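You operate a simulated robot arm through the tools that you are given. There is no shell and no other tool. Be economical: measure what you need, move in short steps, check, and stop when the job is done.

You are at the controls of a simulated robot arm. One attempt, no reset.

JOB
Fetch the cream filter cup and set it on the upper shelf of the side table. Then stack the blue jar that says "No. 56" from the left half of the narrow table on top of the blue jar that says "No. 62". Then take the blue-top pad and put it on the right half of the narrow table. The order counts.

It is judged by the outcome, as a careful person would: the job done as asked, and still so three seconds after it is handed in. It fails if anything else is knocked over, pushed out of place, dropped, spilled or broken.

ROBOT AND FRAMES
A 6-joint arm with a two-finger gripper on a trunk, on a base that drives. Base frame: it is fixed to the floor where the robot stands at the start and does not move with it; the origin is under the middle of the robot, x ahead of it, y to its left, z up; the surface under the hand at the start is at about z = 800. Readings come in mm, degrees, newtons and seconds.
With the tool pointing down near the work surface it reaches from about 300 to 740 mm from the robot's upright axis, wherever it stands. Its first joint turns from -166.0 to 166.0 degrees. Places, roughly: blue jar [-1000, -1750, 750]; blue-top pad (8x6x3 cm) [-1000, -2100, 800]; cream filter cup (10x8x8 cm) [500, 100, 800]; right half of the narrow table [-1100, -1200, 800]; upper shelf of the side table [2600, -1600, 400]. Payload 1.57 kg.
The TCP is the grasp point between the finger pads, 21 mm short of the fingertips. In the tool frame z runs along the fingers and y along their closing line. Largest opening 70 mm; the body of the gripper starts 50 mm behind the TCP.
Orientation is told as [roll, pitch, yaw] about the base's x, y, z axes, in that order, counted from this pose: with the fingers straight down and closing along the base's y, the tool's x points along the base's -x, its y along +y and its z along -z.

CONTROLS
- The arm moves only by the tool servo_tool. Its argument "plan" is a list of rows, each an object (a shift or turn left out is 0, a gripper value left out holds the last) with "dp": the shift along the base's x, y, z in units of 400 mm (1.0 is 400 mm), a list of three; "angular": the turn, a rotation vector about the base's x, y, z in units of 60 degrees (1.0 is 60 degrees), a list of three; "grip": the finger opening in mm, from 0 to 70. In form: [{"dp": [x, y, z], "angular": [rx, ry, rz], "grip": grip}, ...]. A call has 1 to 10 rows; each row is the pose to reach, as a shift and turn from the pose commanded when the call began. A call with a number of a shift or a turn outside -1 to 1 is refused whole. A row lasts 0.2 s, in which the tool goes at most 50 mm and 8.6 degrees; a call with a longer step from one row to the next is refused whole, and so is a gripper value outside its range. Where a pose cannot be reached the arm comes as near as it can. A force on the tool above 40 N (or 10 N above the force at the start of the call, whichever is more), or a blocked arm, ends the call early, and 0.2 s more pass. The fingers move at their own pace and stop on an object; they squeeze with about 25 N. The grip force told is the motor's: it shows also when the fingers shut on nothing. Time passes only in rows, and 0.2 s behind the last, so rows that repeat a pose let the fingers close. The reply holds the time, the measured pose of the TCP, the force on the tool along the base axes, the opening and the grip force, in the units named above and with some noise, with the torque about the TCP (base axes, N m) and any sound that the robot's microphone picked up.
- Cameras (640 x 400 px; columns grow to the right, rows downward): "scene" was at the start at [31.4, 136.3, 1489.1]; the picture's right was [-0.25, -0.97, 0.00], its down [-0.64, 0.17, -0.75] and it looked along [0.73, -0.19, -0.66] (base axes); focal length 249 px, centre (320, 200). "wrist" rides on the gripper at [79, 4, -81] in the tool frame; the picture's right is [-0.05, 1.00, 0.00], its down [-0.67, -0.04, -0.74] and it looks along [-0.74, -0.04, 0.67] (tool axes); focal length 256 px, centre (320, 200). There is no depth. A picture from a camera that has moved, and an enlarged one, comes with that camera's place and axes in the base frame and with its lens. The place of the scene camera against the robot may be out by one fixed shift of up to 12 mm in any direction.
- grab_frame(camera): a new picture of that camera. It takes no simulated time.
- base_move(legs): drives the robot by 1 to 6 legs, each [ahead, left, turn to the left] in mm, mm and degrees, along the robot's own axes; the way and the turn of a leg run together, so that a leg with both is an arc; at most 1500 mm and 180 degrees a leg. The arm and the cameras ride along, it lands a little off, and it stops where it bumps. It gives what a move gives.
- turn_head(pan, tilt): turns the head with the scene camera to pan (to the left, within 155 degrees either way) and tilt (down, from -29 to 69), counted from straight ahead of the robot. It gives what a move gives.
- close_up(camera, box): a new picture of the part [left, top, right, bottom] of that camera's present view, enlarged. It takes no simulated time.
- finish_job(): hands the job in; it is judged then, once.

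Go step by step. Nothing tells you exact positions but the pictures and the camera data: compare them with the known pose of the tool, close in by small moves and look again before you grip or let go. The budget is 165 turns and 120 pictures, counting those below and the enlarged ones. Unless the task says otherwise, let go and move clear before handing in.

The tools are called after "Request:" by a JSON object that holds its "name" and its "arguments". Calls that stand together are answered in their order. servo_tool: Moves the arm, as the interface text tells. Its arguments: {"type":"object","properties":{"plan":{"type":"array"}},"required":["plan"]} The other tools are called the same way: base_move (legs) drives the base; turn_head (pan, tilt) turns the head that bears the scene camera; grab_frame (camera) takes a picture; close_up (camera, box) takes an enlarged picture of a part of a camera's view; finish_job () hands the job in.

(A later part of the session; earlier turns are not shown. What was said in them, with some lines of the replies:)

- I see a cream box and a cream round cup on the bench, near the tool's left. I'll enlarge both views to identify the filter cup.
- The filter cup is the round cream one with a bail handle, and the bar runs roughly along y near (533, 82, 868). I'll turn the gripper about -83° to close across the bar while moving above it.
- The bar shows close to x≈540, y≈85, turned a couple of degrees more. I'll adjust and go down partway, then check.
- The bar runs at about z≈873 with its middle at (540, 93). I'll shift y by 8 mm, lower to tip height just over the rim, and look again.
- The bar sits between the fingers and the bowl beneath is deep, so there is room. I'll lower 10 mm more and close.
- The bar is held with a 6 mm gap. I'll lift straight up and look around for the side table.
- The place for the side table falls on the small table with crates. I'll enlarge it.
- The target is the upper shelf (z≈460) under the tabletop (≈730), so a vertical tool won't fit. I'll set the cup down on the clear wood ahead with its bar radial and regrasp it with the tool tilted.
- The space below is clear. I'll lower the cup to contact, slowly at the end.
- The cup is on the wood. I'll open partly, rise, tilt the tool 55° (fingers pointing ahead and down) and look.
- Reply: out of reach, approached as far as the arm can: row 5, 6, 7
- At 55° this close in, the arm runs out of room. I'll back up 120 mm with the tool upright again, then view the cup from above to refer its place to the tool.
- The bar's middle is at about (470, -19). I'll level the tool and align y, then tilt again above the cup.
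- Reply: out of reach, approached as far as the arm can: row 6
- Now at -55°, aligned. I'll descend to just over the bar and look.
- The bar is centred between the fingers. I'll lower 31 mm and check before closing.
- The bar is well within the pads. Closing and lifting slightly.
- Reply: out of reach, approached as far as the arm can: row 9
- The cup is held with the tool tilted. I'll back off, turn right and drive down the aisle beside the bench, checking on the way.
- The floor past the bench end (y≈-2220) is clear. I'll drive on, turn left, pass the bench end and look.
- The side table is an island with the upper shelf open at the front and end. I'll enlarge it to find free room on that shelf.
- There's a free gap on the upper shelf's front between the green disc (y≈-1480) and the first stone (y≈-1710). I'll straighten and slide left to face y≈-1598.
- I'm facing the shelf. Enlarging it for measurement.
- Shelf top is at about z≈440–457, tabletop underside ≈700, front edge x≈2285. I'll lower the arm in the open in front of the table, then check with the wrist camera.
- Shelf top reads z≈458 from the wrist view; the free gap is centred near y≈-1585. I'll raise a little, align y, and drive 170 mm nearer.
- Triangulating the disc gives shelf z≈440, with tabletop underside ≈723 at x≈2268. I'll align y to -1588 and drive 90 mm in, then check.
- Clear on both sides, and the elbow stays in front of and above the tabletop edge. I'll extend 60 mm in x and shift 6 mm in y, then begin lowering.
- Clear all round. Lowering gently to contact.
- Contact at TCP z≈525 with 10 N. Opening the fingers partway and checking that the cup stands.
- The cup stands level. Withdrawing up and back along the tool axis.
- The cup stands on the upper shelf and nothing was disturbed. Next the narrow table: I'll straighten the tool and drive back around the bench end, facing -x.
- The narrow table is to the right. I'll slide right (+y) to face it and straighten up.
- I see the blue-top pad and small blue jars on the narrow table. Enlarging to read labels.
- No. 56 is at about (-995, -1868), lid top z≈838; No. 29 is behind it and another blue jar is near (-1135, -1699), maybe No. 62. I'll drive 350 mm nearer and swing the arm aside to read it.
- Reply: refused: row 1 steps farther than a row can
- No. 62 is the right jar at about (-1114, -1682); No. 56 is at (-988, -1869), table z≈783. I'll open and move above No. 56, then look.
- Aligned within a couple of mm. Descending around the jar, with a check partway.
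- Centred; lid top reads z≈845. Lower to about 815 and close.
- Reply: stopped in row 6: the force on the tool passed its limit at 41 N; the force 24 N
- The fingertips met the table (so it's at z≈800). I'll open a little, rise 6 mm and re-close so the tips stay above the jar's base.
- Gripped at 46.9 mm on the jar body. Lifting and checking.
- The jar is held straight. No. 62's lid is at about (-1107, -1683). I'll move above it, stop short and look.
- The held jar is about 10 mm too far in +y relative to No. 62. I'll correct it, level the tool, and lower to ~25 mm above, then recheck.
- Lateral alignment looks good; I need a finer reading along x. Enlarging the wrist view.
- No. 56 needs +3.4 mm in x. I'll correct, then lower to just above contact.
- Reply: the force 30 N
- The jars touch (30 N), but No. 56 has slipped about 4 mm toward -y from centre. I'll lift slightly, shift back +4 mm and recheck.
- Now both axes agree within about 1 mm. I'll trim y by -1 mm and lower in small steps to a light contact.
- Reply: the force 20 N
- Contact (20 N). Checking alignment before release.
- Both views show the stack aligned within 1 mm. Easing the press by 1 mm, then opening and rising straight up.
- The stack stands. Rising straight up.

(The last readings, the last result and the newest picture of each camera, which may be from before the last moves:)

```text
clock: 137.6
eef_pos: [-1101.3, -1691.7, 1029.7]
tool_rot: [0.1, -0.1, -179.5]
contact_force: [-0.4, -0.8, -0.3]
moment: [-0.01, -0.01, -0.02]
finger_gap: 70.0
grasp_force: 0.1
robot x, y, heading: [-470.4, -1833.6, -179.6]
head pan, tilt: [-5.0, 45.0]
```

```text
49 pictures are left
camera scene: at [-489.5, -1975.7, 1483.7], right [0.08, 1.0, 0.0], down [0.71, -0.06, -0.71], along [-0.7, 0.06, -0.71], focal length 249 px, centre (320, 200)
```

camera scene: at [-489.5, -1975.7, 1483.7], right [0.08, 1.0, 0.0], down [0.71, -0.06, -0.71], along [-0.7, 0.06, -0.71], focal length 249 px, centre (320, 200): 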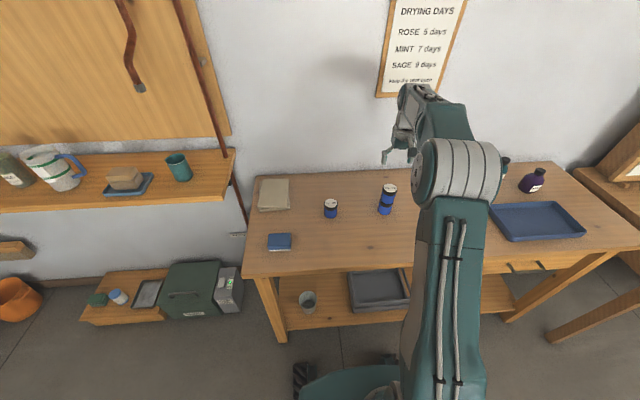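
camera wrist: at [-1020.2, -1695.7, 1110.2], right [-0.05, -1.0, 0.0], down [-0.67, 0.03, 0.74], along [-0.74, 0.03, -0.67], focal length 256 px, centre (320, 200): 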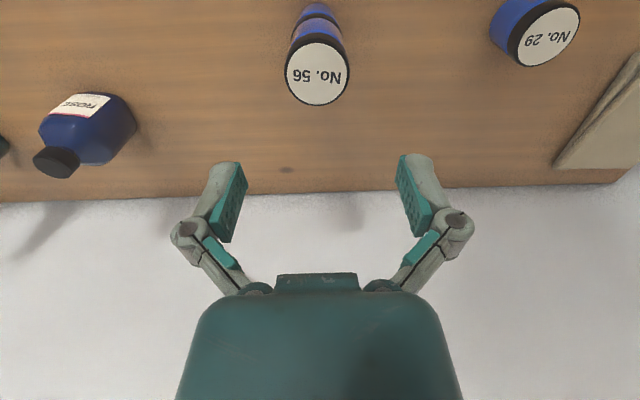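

The stack is good. The pad is at about (-975, -2066), 60 mm across along x. I'll move above it while turning the tool +90° to close along x.

Request:
{"name": "servo_tool", "arguments": {"plan": [{"dp": [0.035, -0.1, 0], "angular": [0, 0, 0.11]}, {"dp": [0.07, -0.2, 0], "angular": [0, 0, 0.22]}, {"dp": [0.105, -0.3, 0], "angular": [0, 0, 0.33]}, {"dp": [0.14, -0.4, 0], "angular": [0, 0, 0.44]}, {"dp": [0.175, -0.5, 0], "angular": [0, 0, 0.55]}, {"dp": [0.21, -0.6, 0], "angular": [0, 0, 0.66]}, {"dp": [0.245, -0.7, 0], "angular": [0, 0, 0.77]}, {"dp": [0.28, -0.8, 0], "angular": [0, 0, 0.88]}, {"dp": [0.31, -0.9, 0], "angular": [0, 0, 0.99]}, {"dp": [0.315, -0.935, 0], "angular": [0, 0, 1.0]}]}}

Request:
{"name": "servo_tool", "arguments": {"plan": [{"dp": [0, 0, -0.05], "angular": [0, 0, 0.13]}, {"dp": [0, 0, -0.1], "angular": [0, 0, 0.26]}, {"dp": [0, 0, -0.15], "angular": [0, 0, 0.38]}, {"dp": [0, 0, -0.2], "angular": [0, 0, 0.49]}, {"dp": [0, 0, -0.2], "angular": [0, 0, 0.49]}]}}

Request:
{"name": "grab_frame", "arguments": {"camera": "wrist"}}

Request:
{"name": "grab_frame", "arguments": {"camera": "scene"}}

```text
clock: 139.8
eef_pos: [-976.3, -2067.8, 1032.7]
tool_rot: [0.3, 0.0, -119.5]
contact_force: [-0.1, 0.5, -0.2]
moment: [-0.03, 0.0, -0.02]
finger_gap: 69.8
grasp_force: 0.1
robot x, y, heading: [-472.1, -1828.9, -179.5]
head pan, tilt: [-5.0, 45.0]
```

```text
clock: 141.0
eef_pos: [-976.3, -2062.7, 950.7]
tool_rot: [0.2, -0.2, -90.1]
contact_force: [0.4, -0.5, -0.1]
moment: [-0.02, -0.06, 0.0]
finger_gap: 70.0
grasp_force: 0.1
robot x, y, heading: [-475.3, -1829.5, -179.7]
head pan, tilt: [-5.0, 45.0]
```

```text
48 pictures are left
camera wrist: at [-971.3, -1984.7, 1032.1], right [1.0, -0.05, 0.0], down [-0.04, -0.67, 0.75], along [-0.04, -0.74, -0.67], focal length 256 px, centre (320, 200)
```

wrist: 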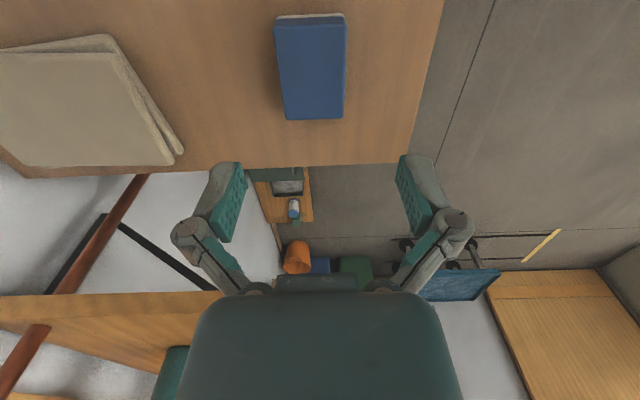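

```text
47 pictures are left
camera scene: at [-489.0, -1977.8, 1483.5], right [0.08, 1.0, 0.0], down [0.71, -0.06, -0.71], along [-0.7, 0.06, -0.71], focal length 249 px, centre (320, 200)
```

scene: 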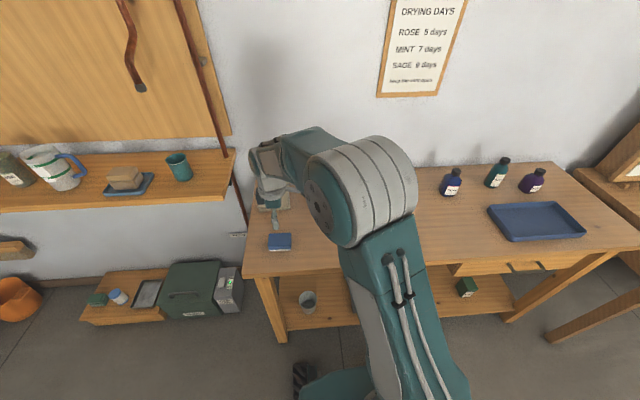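

The pad's middle reads (-982, -2068), turned about -1.7°. I'll adjust and descend to just above it.

Request:
{"name": "servo_tool", "arguments": {"plan": [{"dp": [-0.0143, -0.013, -0.05], "angular": [0, 0, -0.028]}, {"dp": [-0.0143, -0.013, -0.13], "angular": [0, 0, -0.028]}, {"dp": [-0.0143, -0.013, -0.2], "angular": [0, 0, -0.028]}, {"dp": [-0.0143, -0.013, -0.2], "angular": [0, 0, -0.028]}]}}

Request:
{"name": "grab_frame", "arguments": {"camera": "wrist"}}

Request:
{"name": "close_up", "arguments": {"camera": "scene", "box": [230, 170, 340, 270]}}

```text
clock: 142.0
eef_pos: [-981.6, -2067.1, 871.8]
tool_rot: [0.2, -0.1, -91.7]
contact_force: [-0.2, 0.0, -0.5]
moment: [-0.04, -0.01, 0.02]
finger_gap: 70.1
grasp_force: 0.1
robot x, y, heading: [-473.7, -1830.1, -179.5]
head pan, tilt: [-5.0, 45.0]
```

```text
46 pictures are left
camera wrist: at [-973.9, -1988.0, 952.9], right [1.0, -0.09, 0.0], down [-0.06, -0.66, 0.75], along [-0.06, -0.74, -0.67], focal length 256 px, centre (320, 200)
```

wrist: 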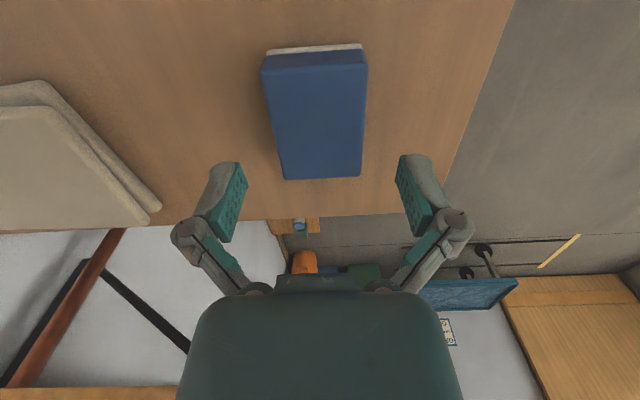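

```text
4.00 times, centred on (285, 220) of scene
camera zoom: at [-489.1, -1978.0, 1483.4], right [0.08, 1.0, 0.0], down [0.71, -0.06, -0.71], along [-0.7, 0.06, -0.71], focal length 998 px, centre (460, 120)
```

zoom: 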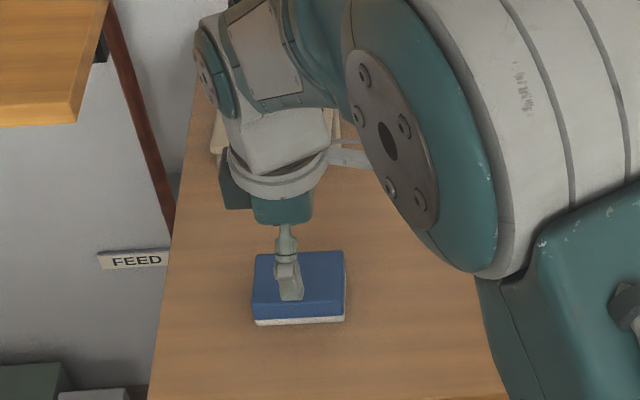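

The pad lies centred between the fingers with ~8 mm to spare each side. Lowering to TCP z≈827 and closing.

Request:
{"name": "servo_tool", "arguments": {"plan": [{"dp": [0.001, -0.006, -0.05]}, {"dp": [0.001, -0.006, -0.09]}, {"dp": [0.001, -0.006, -0.112]}, {"dp": [0.001, -0.006, -0.112]}]}}

Request:
{"name": "grab_frame", "arguments": {"camera": "wrist"}}

```text
clock: 143.0
eef_pos: [-983.7, -2071.2, 827.7]
tool_rot: [0.3, -0.2, -91.9]
contact_force: [-0.1, -0.4, 0.3]
moment: [0.02, -0.02, -0.02]
finger_gap: 70.0
grasp_force: 0.1
robot x, y, heading: [-472.0, -1834.4, -179.9]
head pan, tilt: [-5.0, 45.0]
```

```text
44 pictures are left
camera wrist: at [-974.5, -1992.5, 908.4], right [1.0, -0.09, 0.0], down [-0.06, -0.66, 0.75], along [-0.06, -0.74, -0.67], focal length 256 px, centre (320, 200)
```

wrist: 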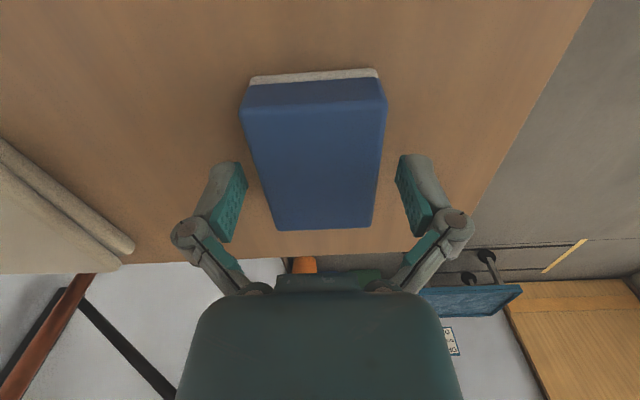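

Centred. Closing on the pad and lifting.

Request:
{"name": "servo_tool", "arguments": {"plan": [{"grip": 56}, {"grip": 46}, {"grip": 40}, {"grip": 40}, {"dp": [0, 0, 0.02], "grip": 40}, {"dp": [0, 0, 0.08], "grip": 40}, {"dp": [0, 0, 0.18], "grip": 40}, {"dp": [0, 0, 0.28], "grip": 40}, {"dp": [0, 0, 0.38], "grip": 40}]}}

Request:
{"name": "grab_frame", "arguments": {"camera": "wrist"}}

```text
clock: 145.0
eef_pos: [-980.5, -2072.6, 979.1]
tool_rot: [0.3, 0.1, -91.9]
contact_force: [0.0, -0.1, -1.0]
moment: [0.02, -0.01, 0.03]
finger_gap: 51.4
grasp_force: 25.2
robot x, y, heading: [-476.0, -1830.6, -179.9]
head pan, tilt: [-5.0, 45.0]
```

```text
43 pictures are left
camera wrist: at [-972.4, -1993.6, 1060.1], right [1.0, -0.08, 0.01], down [-0.06, -0.66, 0.74], along [-0.06, -0.74, -0.67], focal length 256 px, centre (320, 200)
```

wrist: 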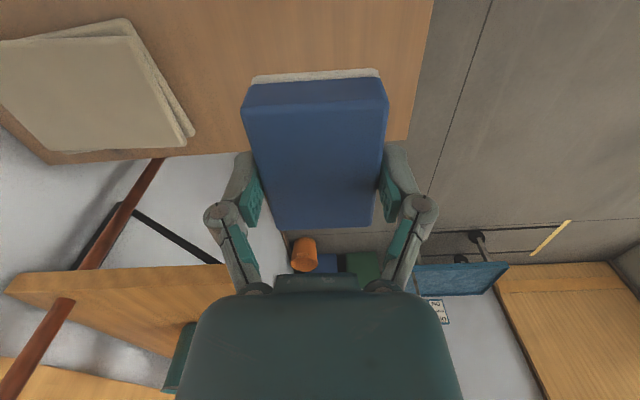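

The pad is held. I'll raise and retract it, then slide right along the table.

Request:
{"name": "servo_tool", "arguments": {"plan": [{"dp": [0.05, 0, 0.08]}, {"dp": [0.12, 0.03, 0.15]}, {"dp": [0.2, 0.08, 0.2]}, {"dp": [0.25, 0.15, 0.2]}]}}

Request:
{"name": "base_move", "arguments": {"legs": [[0, -600, 0]]}}

Request:
{"name": "turn_head", "arguments": {"pan": 0, "tilt": 45}}

Request:
{"name": "grab_frame", "arguments": {"camera": "scene"}}

```text
clock: 146.0
eef_pos: [-880.6, -2013.2, 1059.8]
tool_rot: [0.3, -0.1, -91.8]
contact_force: [0.0, 0.3, -1.8]
moment: [-0.02, 0.02, 0.01]
finger_gap: 51.4
grasp_force: 25.5
robot x, y, heading: [-473.0, -1825.8, -179.7]
head pan, tilt: [-5.0, 45.0]
```

```text
clock: 149.5
eef_pos: [-885.8, -1413.6, 1058.7]
tool_rot: [0.1, 0.0, -90.1]
contact_force: [-0.6, -0.1, -0.6]
moment: [0.0, -0.03, 0.0]
finger_gap: 51.2
grasp_force: 24.6
robot x, y, heading: [-486.7, -1216.5, -178.2]
head pan, tilt: [-5.0, 45.0]
```

```text
clock: 150.1
eef_pos: [-887.7, -1413.0, 1060.3]
tool_rot: [0.3, -0.1, -90.1]
contact_force: [0.0, -0.5, -0.3]
moment: [0.03, 0.02, 0.03]
finger_gap: 51.2
grasp_force: 25.1
robot x, y, heading: [-489.0, -1222.3, -178.0]
head pan, tilt: [0.0, 45.0]
```

```text
42 pictures are left
camera scene: at [-495.9, -1373.0, 1483.3], right [-0.03, 1.0, 0.0], down [0.71, 0.03, -0.71], along [-0.71, -0.02, -0.71], focal length 249 px, centre (320, 200)
```

scene: 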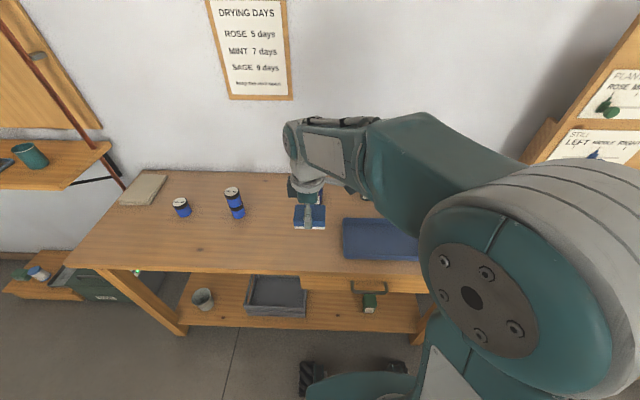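

Tray's left edge is y≈-1309 and the table's midline about y≈-1523. I'll place the pad at (-990, -1392): move over and lower to ~25 mm above the table, then look.

Request:
{"name": "servo_tool", "arguments": {"plan": [{"dp": [-0.1, 0.02, 0]}, {"dp": [-0.2, 0.04, 0]}, {"dp": [-0.255, 0.052, -0.1]}, {"dp": [-0.255, 0.052, -0.2]}, {"dp": [-0.255, 0.052, -0.3]}, {"dp": [-0.255, 0.052, -0.4]}, {"dp": [-0.255, 0.052, -0.5]}, {"dp": [-0.255, 0.052, -0.52]}]}}

Request:
{"name": "grab_frame", "arguments": {"camera": "wrist"}}

Request:
{"name": "grab_frame", "arguments": {"camera": "scene"}}

```text
clock: 151.9
eef_pos: [-987.9, -1389.5, 851.5]
tool_rot: [0.3, 0.0, -90.1]
contact_force: [0.5, 0.6, -0.6]
moment: [-0.02, 0.03, 0.02]
finger_gap: 51.1
grasp_force: 25.6
robot x, y, heading: [-488.7, -1215.9, -178.1]
head pan, tilt: [0.0, 45.0]
```

```text
41 pictures are left
camera wrist: at [-983.1, -1309.8, 932.1], right [1.0, -0.06, 0.0], down [-0.04, -0.66, 0.75], along [-0.04, -0.75, -0.67], focal length 256 px, centre (320, 200)
```

wrist: 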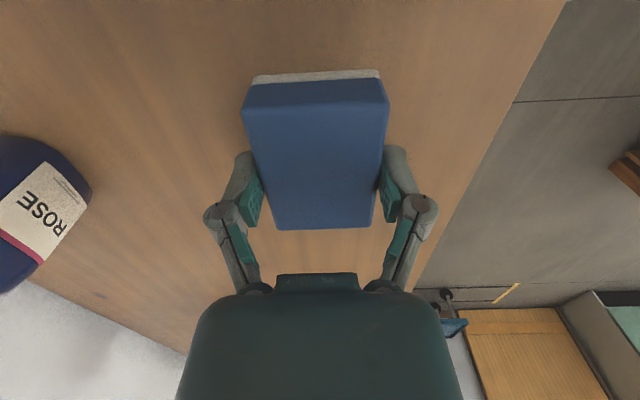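

```text
40 pictures are left
camera scene: at [-496.7, -1370.9, 1483.5], right [-0.03, 1.0, 0.0], down [0.71, 0.02, -0.71], along [-0.71, -0.02, -0.71], focal length 249 px, centre (320, 200)
```

scene: 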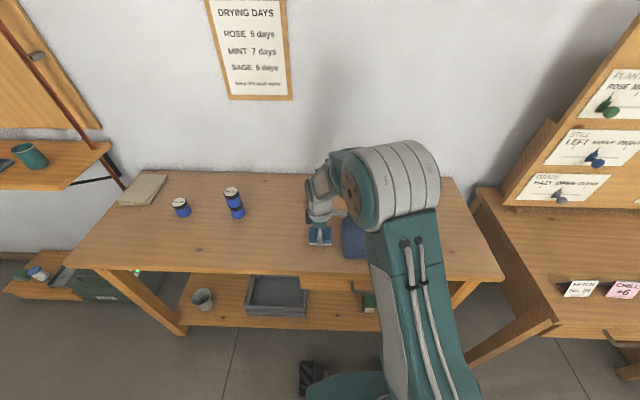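

The spot is clear and well inside the right half (midline ≈ -1502). Lowering to contact.

Request:
{"name": "servo_tool", "arguments": {"plan": [{"dp": [0, 0, -0.03]}, {"dp": [0, 0, -0.05]}, {"dp": [0, 0, -0.058]}, {"dp": [0, 0, -0.058]}]}}

```text
clock: 152.9
eef_pos: [-990.3, -1387.9, 828.4]
tool_rot: [0.4, -0.1, -90.1]
contact_force: [0.4, -0.8, -0.5]
moment: [0.03, -0.01, 0.02]
finger_gap: 51.1
grasp_force: 24.8
robot x, y, heading: [-486.7, -1213.1, -177.8]
head pan, tilt: [0.0, 45.0]
```

Request:
{"name": "servo_tool", "arguments": {"plan": [{"dp": [0, 0, -0.003]}, {"dp": [0, 0, -0.006]}, {"dp": [0, 0, -0.006]}]}}

```text
clock: 153.7
eef_pos: [-991.0, -1388.5, 827.7]
tool_rot: [0.1, -0.2, -90.1]
contact_force: [0.6, 2.1, 14.1]
moment: [0.03, -0.05, 0.02]
finger_gap: 51.5
grasp_force: 25.0
robot x, y, heading: [-487.3, -1219.7, -178.1]
head pan, tilt: [0.0, 45.0]
```

Contact. Opening and rising clear.

Request:
{"name": "servo_tool", "arguments": {"plan": [{"dp": [0, 0, 0.002], "grip": 55}, {"dp": [0, 0, 0.004], "grip": 65}, {"dp": [0, 0, 0.004], "grip": 70}, {"dp": [0, 0, 0.03], "grip": 70}, {"dp": [0, 0, 0.1]}, {"dp": [0, 0, 0.2]}, {"dp": [0, 0, 0.3]}, {"dp": [0.1, 0, 0.38]}, {"dp": [0.2, 0, 0.45]}]}}

Request:
{"name": "base_move", "arguments": {"legs": [[-250, 0, 0]]}}

Request:
{"name": "turn_head", "arguments": {"pan": 10, "tilt": 35}}

Request:
{"name": "grab_frame", "arguments": {"camera": "scene"}}

Request:
{"name": "close_up", "arguments": {"camera": "scene", "box": [120, 160, 440, 300]}}

```text
refused: row 8 steps farther than a row can; nothing moved
```

```text
clock: 155.5
eef_pos: [-744.3, -1378.6, 826.5]
tool_rot: [0.3, 0.0, -90.4]
contact_force: [-0.2, -0.5, -1.2]
moment: [0.01, -0.02, -0.01]
finger_gap: 51.2
grasp_force: 25.1
robot x, y, heading: [-240.7, -1212.6, -178.4]
head pan, tilt: [0.0, 45.0]
```

```text
clock: 156.2
eef_pos: [-743.9, -1378.6, 825.7]
tool_rot: [0.2, -0.2, -90.4]
contact_force: [0.1, -0.1, -0.8]
moment: [-0.01, 0.03, 0.0]
finger_gap: 51.0
grasp_force: 24.8
robot x, y, heading: [-242.8, -1210.8, -178.1]
head pan, tilt: [10.0, 35.0]
```

```text
39 pictures are left
camera scene: at [-256.4, -1378.4, 1498.2], right [-0.2, 0.98, 0.0], down [0.56, 0.12, -0.82], along [-0.8, -0.16, -0.58], focal length 249 px, centre (320, 200)
```

scene: 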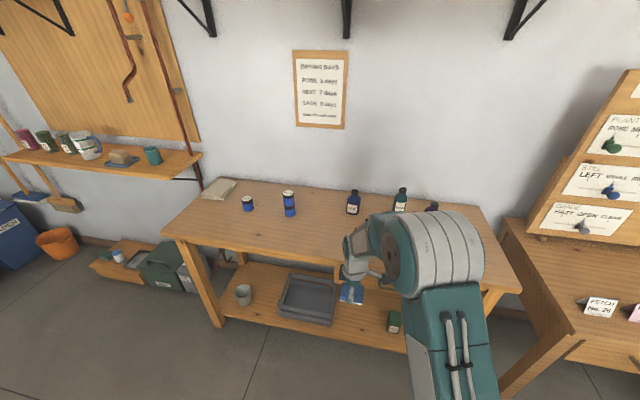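

```text
2.00 times, centred on (280, 230) of scene
camera zoom: at [-256.4, -1378.4, 1498.2], right [-0.2, 0.98, 0.0], down [0.56, 0.12, -0.82], along [-0.8, -0.16, -0.58], focal length 499 px, centre (400, 140)
```

zoom: 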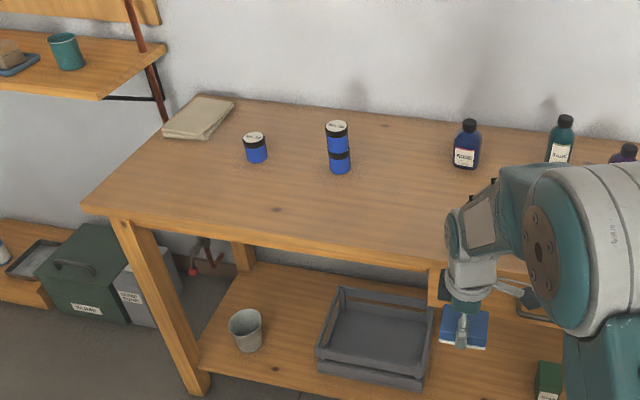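

My release plan was refused (a step was too long) while the base still backed off, so the pad slid over the table still in the grip; it remains held and nothing else moved. I'll raise it, check the grip, and go back.

Request:
{"name": "servo_tool", "arguments": {"plan": [{"dp": [0, 0, 0.1]}, {"dp": [0, 0, 0.2]}, {"dp": [0, 0, 0.3]}]}}

Request:
{"name": "grab_frame", "arguments": {"camera": "wrist"}}

```text
clock: 157.1
eef_pos: [-748.5, -1374.3, 949.1]
tool_rot: [0.3, -0.2, -90.5]
contact_force: [0.5, -0.4, -0.8]
moment: [0.01, 0.01, 0.01]
finger_gap: 51.2
grasp_force: 25.4
robot x, y, heading: [-242.0, -1214.1, -178.7]
head pan, tilt: [10.0, 35.0]
```

```text
37 pictures are left
camera wrist: at [-741.8, -1295.7, 1029.1], right [1.0, -0.06, 0.01], down [-0.04, -0.66, 0.75], along [-0.04, -0.74, -0.67], focal length 256 px, centre (320, 200)
```

wrist: 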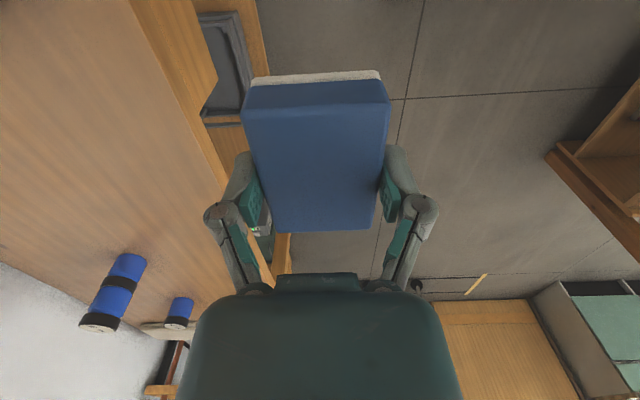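

The pad sits unchanged in the grip. Driving back 250 mm toward the table with the pad well above it.

Request:
{"name": "base_move", "arguments": {"legs": [[250, 0, 0]]}}

Request:
{"name": "grab_frame", "arguments": {"camera": "wrist"}}

Request:
{"name": "grab_frame", "arguments": {"camera": "scene"}}

```text
clock: 158.9
eef_pos: [-998.6, -1378.2, 948.2]
tool_rot: [0.3, -0.1, -90.8]
contact_force: [-0.1, -0.3, 0.3]
moment: [0.01, 0.02, 0.0]
finger_gap: 51.5
grasp_force: 25.2
robot x, y, heading: [-489.8, -1216.2, -178.8]
head pan, tilt: [10.0, 35.0]
```

```text
36 pictures are left
camera wrist: at [-992.1, -1299.1, 1029.1], right [1.0, -0.07, 0.0], down [-0.05, -0.66, 0.75], along [-0.05, -0.74, -0.67], focal length 256 px, centre (320, 200)
```

wrist: 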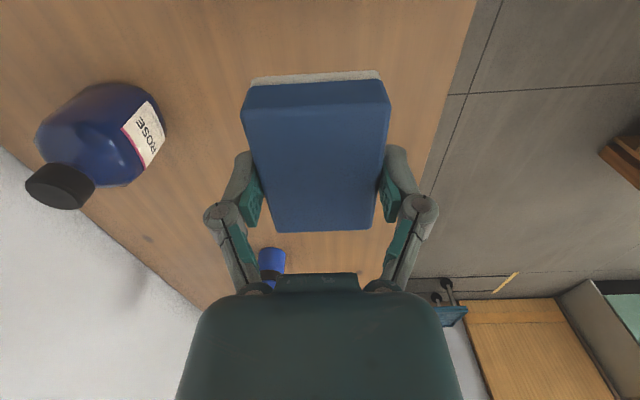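

```text
35 pictures are left
camera scene: at [-507.2, -1384.6, 1498.3], right [-0.2, 0.98, 0.0], down [0.56, 0.11, -0.82], along [-0.8, -0.16, -0.57], focal length 249 px, centre (320, 200)
```

scene: 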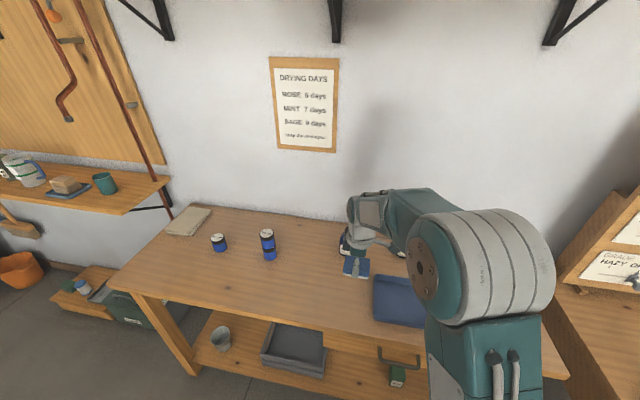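

Over the spot again. Shifting to y≈-1392 and lowering to just above contact.

Request:
{"name": "servo_tool", "arguments": {"plan": [{"dp": [0.015, -0.035, -0.05]}, {"dp": [0.015, -0.035, -0.15]}, {"dp": [0.015, -0.035, -0.24]}, {"dp": [0.015, -0.035, -0.28]}, {"dp": [0.015, -0.035, -0.297]}, {"dp": [0.015, -0.035, -0.297]}]}}

```text
clock: 160.3
eef_pos: [-992.3, -1390.6, 828.5]
tool_rot: [0.1, -0.1, -90.8]
contact_force: [-0.3, -0.1, -0.3]
moment: [-0.03, -0.01, 0.0]
finger_gap: 51.1
grasp_force: 25.7
robot x, y, heading: [-491.5, -1215.2, -178.5]
head pan, tilt: [10.0, 35.0]
```

Request:
{"name": "servo_tool", "arguments": {"plan": [{"dp": [0, 0, -0.003]}, {"dp": [0, 0, -0.006]}, {"dp": [0, 0, -0.006]}]}}

```text
clock: 161.1
eef_pos: [-993.8, -1391.5, 827.2]
tool_rot: [0.3, 0.0, -90.8]
contact_force: [0.6, 0.5, -1.3]
moment: [-0.03, 0.02, -0.04]
finger_gap: 50.9
grasp_force: 25.1
robot x, y, heading: [-490.7, -1217.2, -178.8]
head pan, tilt: [10.0, 35.0]
```

No contact yet; a bit lower.

Request:
{"name": "servo_tool", "arguments": {"plan": [{"dp": [0, 0, -0.003]}, {"dp": [0, 0, -0.006]}, {"dp": [0, 0, -0.006]}]}}

```text
clock: 161.9
eef_pos: [-993.7, -1393.6, 825.9]
tool_rot: [0.1, -0.2, -90.7]
contact_force: [4.4, -3.2, 14.7]
moment: [-0.05, -0.06, -0.03]
finger_gap: 51.5
grasp_force: 25.4
robot x, y, heading: [-495.3, -1216.0, -178.8]
head pan, tilt: [10.0, 35.0]
```

Contact (15 N). Opening and rising straight up.

Request:
{"name": "servo_tool", "arguments": {"plan": [{"dp": [0, 0, 0.002], "grip": 55}, {"dp": [0, 0, 0.004], "grip": 65}, {"dp": [0, 0, 0.004], "grip": 70}, {"dp": [0, 0, 0.03], "grip": 70}, {"dp": [0, 0, 0.1], "grip": 70}, {"dp": [0, 0, 0.2], "grip": 70}, {"dp": [0, 0, 0.3], "grip": 70}, {"dp": [0, 0, 0.4], "grip": 70}]}}

Request:
{"name": "grab_frame", "arguments": {"camera": "wrist"}}

```text
clock: 163.7
eef_pos: [-992.3, -1388.8, 987.5]
tool_rot: [0.2, -0.1, -90.8]
contact_force: [-0.9, 0.4, 0.3]
moment: [0.01, 0.0, 0.01]
finger_gap: 69.8
grasp_force: 0.1
robot x, y, heading: [-493.3, -1216.6, -178.6]
head pan, tilt: [10.0, 35.0]
```

```text
34 pictures are left
camera wrist: at [-986.1, -1309.3, 1068.0], right [1.0, -0.07, 0.0], down [-0.05, -0.66, 0.75], along [-0.05, -0.74, -0.67], focal length 256 px, centre (320, 200)
```

wrist: 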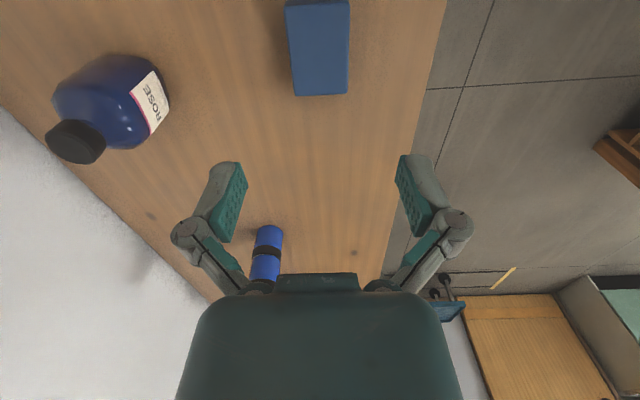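

The pad lies flat on the right half and the gripper is empty above it. I'll back off a little and take a last look.

Request:
{"name": "base_move", "arguments": {"legs": [[-250, 0, 0]]}}

Request:
{"name": "close_up", "arguments": {"camera": "scene", "box": [130, 150, 530, 350]}}

```text
clock: 165.5
eef_pos: [-743.4, -1382.9, 987.0]
tool_rot: [0.2, -0.1, -91.0]
contact_force: [-0.7, 0.3, -0.2]
moment: [-0.01, -0.01, 0.01]
finger_gap: 70.0
grasp_force: 0.1
robot x, y, heading: [-243.1, -1210.2, -178.8]
head pan, tilt: [10.0, 35.0]
```

```text
1.60 times, centred on (330, 250) of scene
camera zoom: at [-257.7, -1379.1, 1498.3], right [-0.19, 0.98, 0.0], down [0.56, 0.11, -0.82], along [-0.8, -0.16, -0.57], focal length 399 px, centre (304, 120)
```

zoom: 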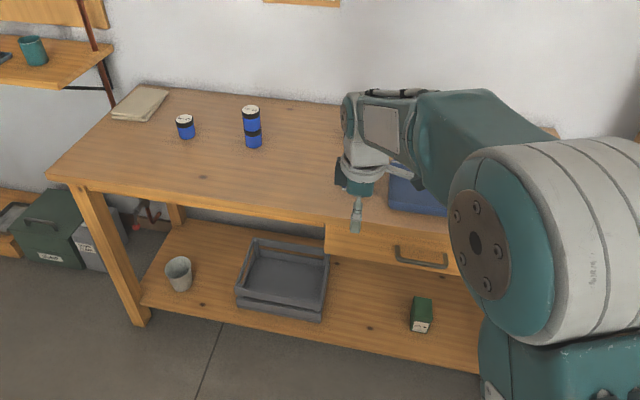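

The stack stands, the pad is on the right half (hidden here behind the gripper), and everything else is in place. Handing in.

Request:
{"name": "finish_job", "arguments": {}}

```text
The job is handed in.
```

I did all three steps in order and handed the job in. The cream filter cup is on the side table's upper shelf. Jar No. 56 is stacked on No. 62. The blue-top pad is on the right half of the narrow table.

While I was placing the pad, a command to let go was refused. The robot backed away with the pad still gripped and dragged it off the table edge. It never left the grip and nothing else moved, so I put it back on the right half.
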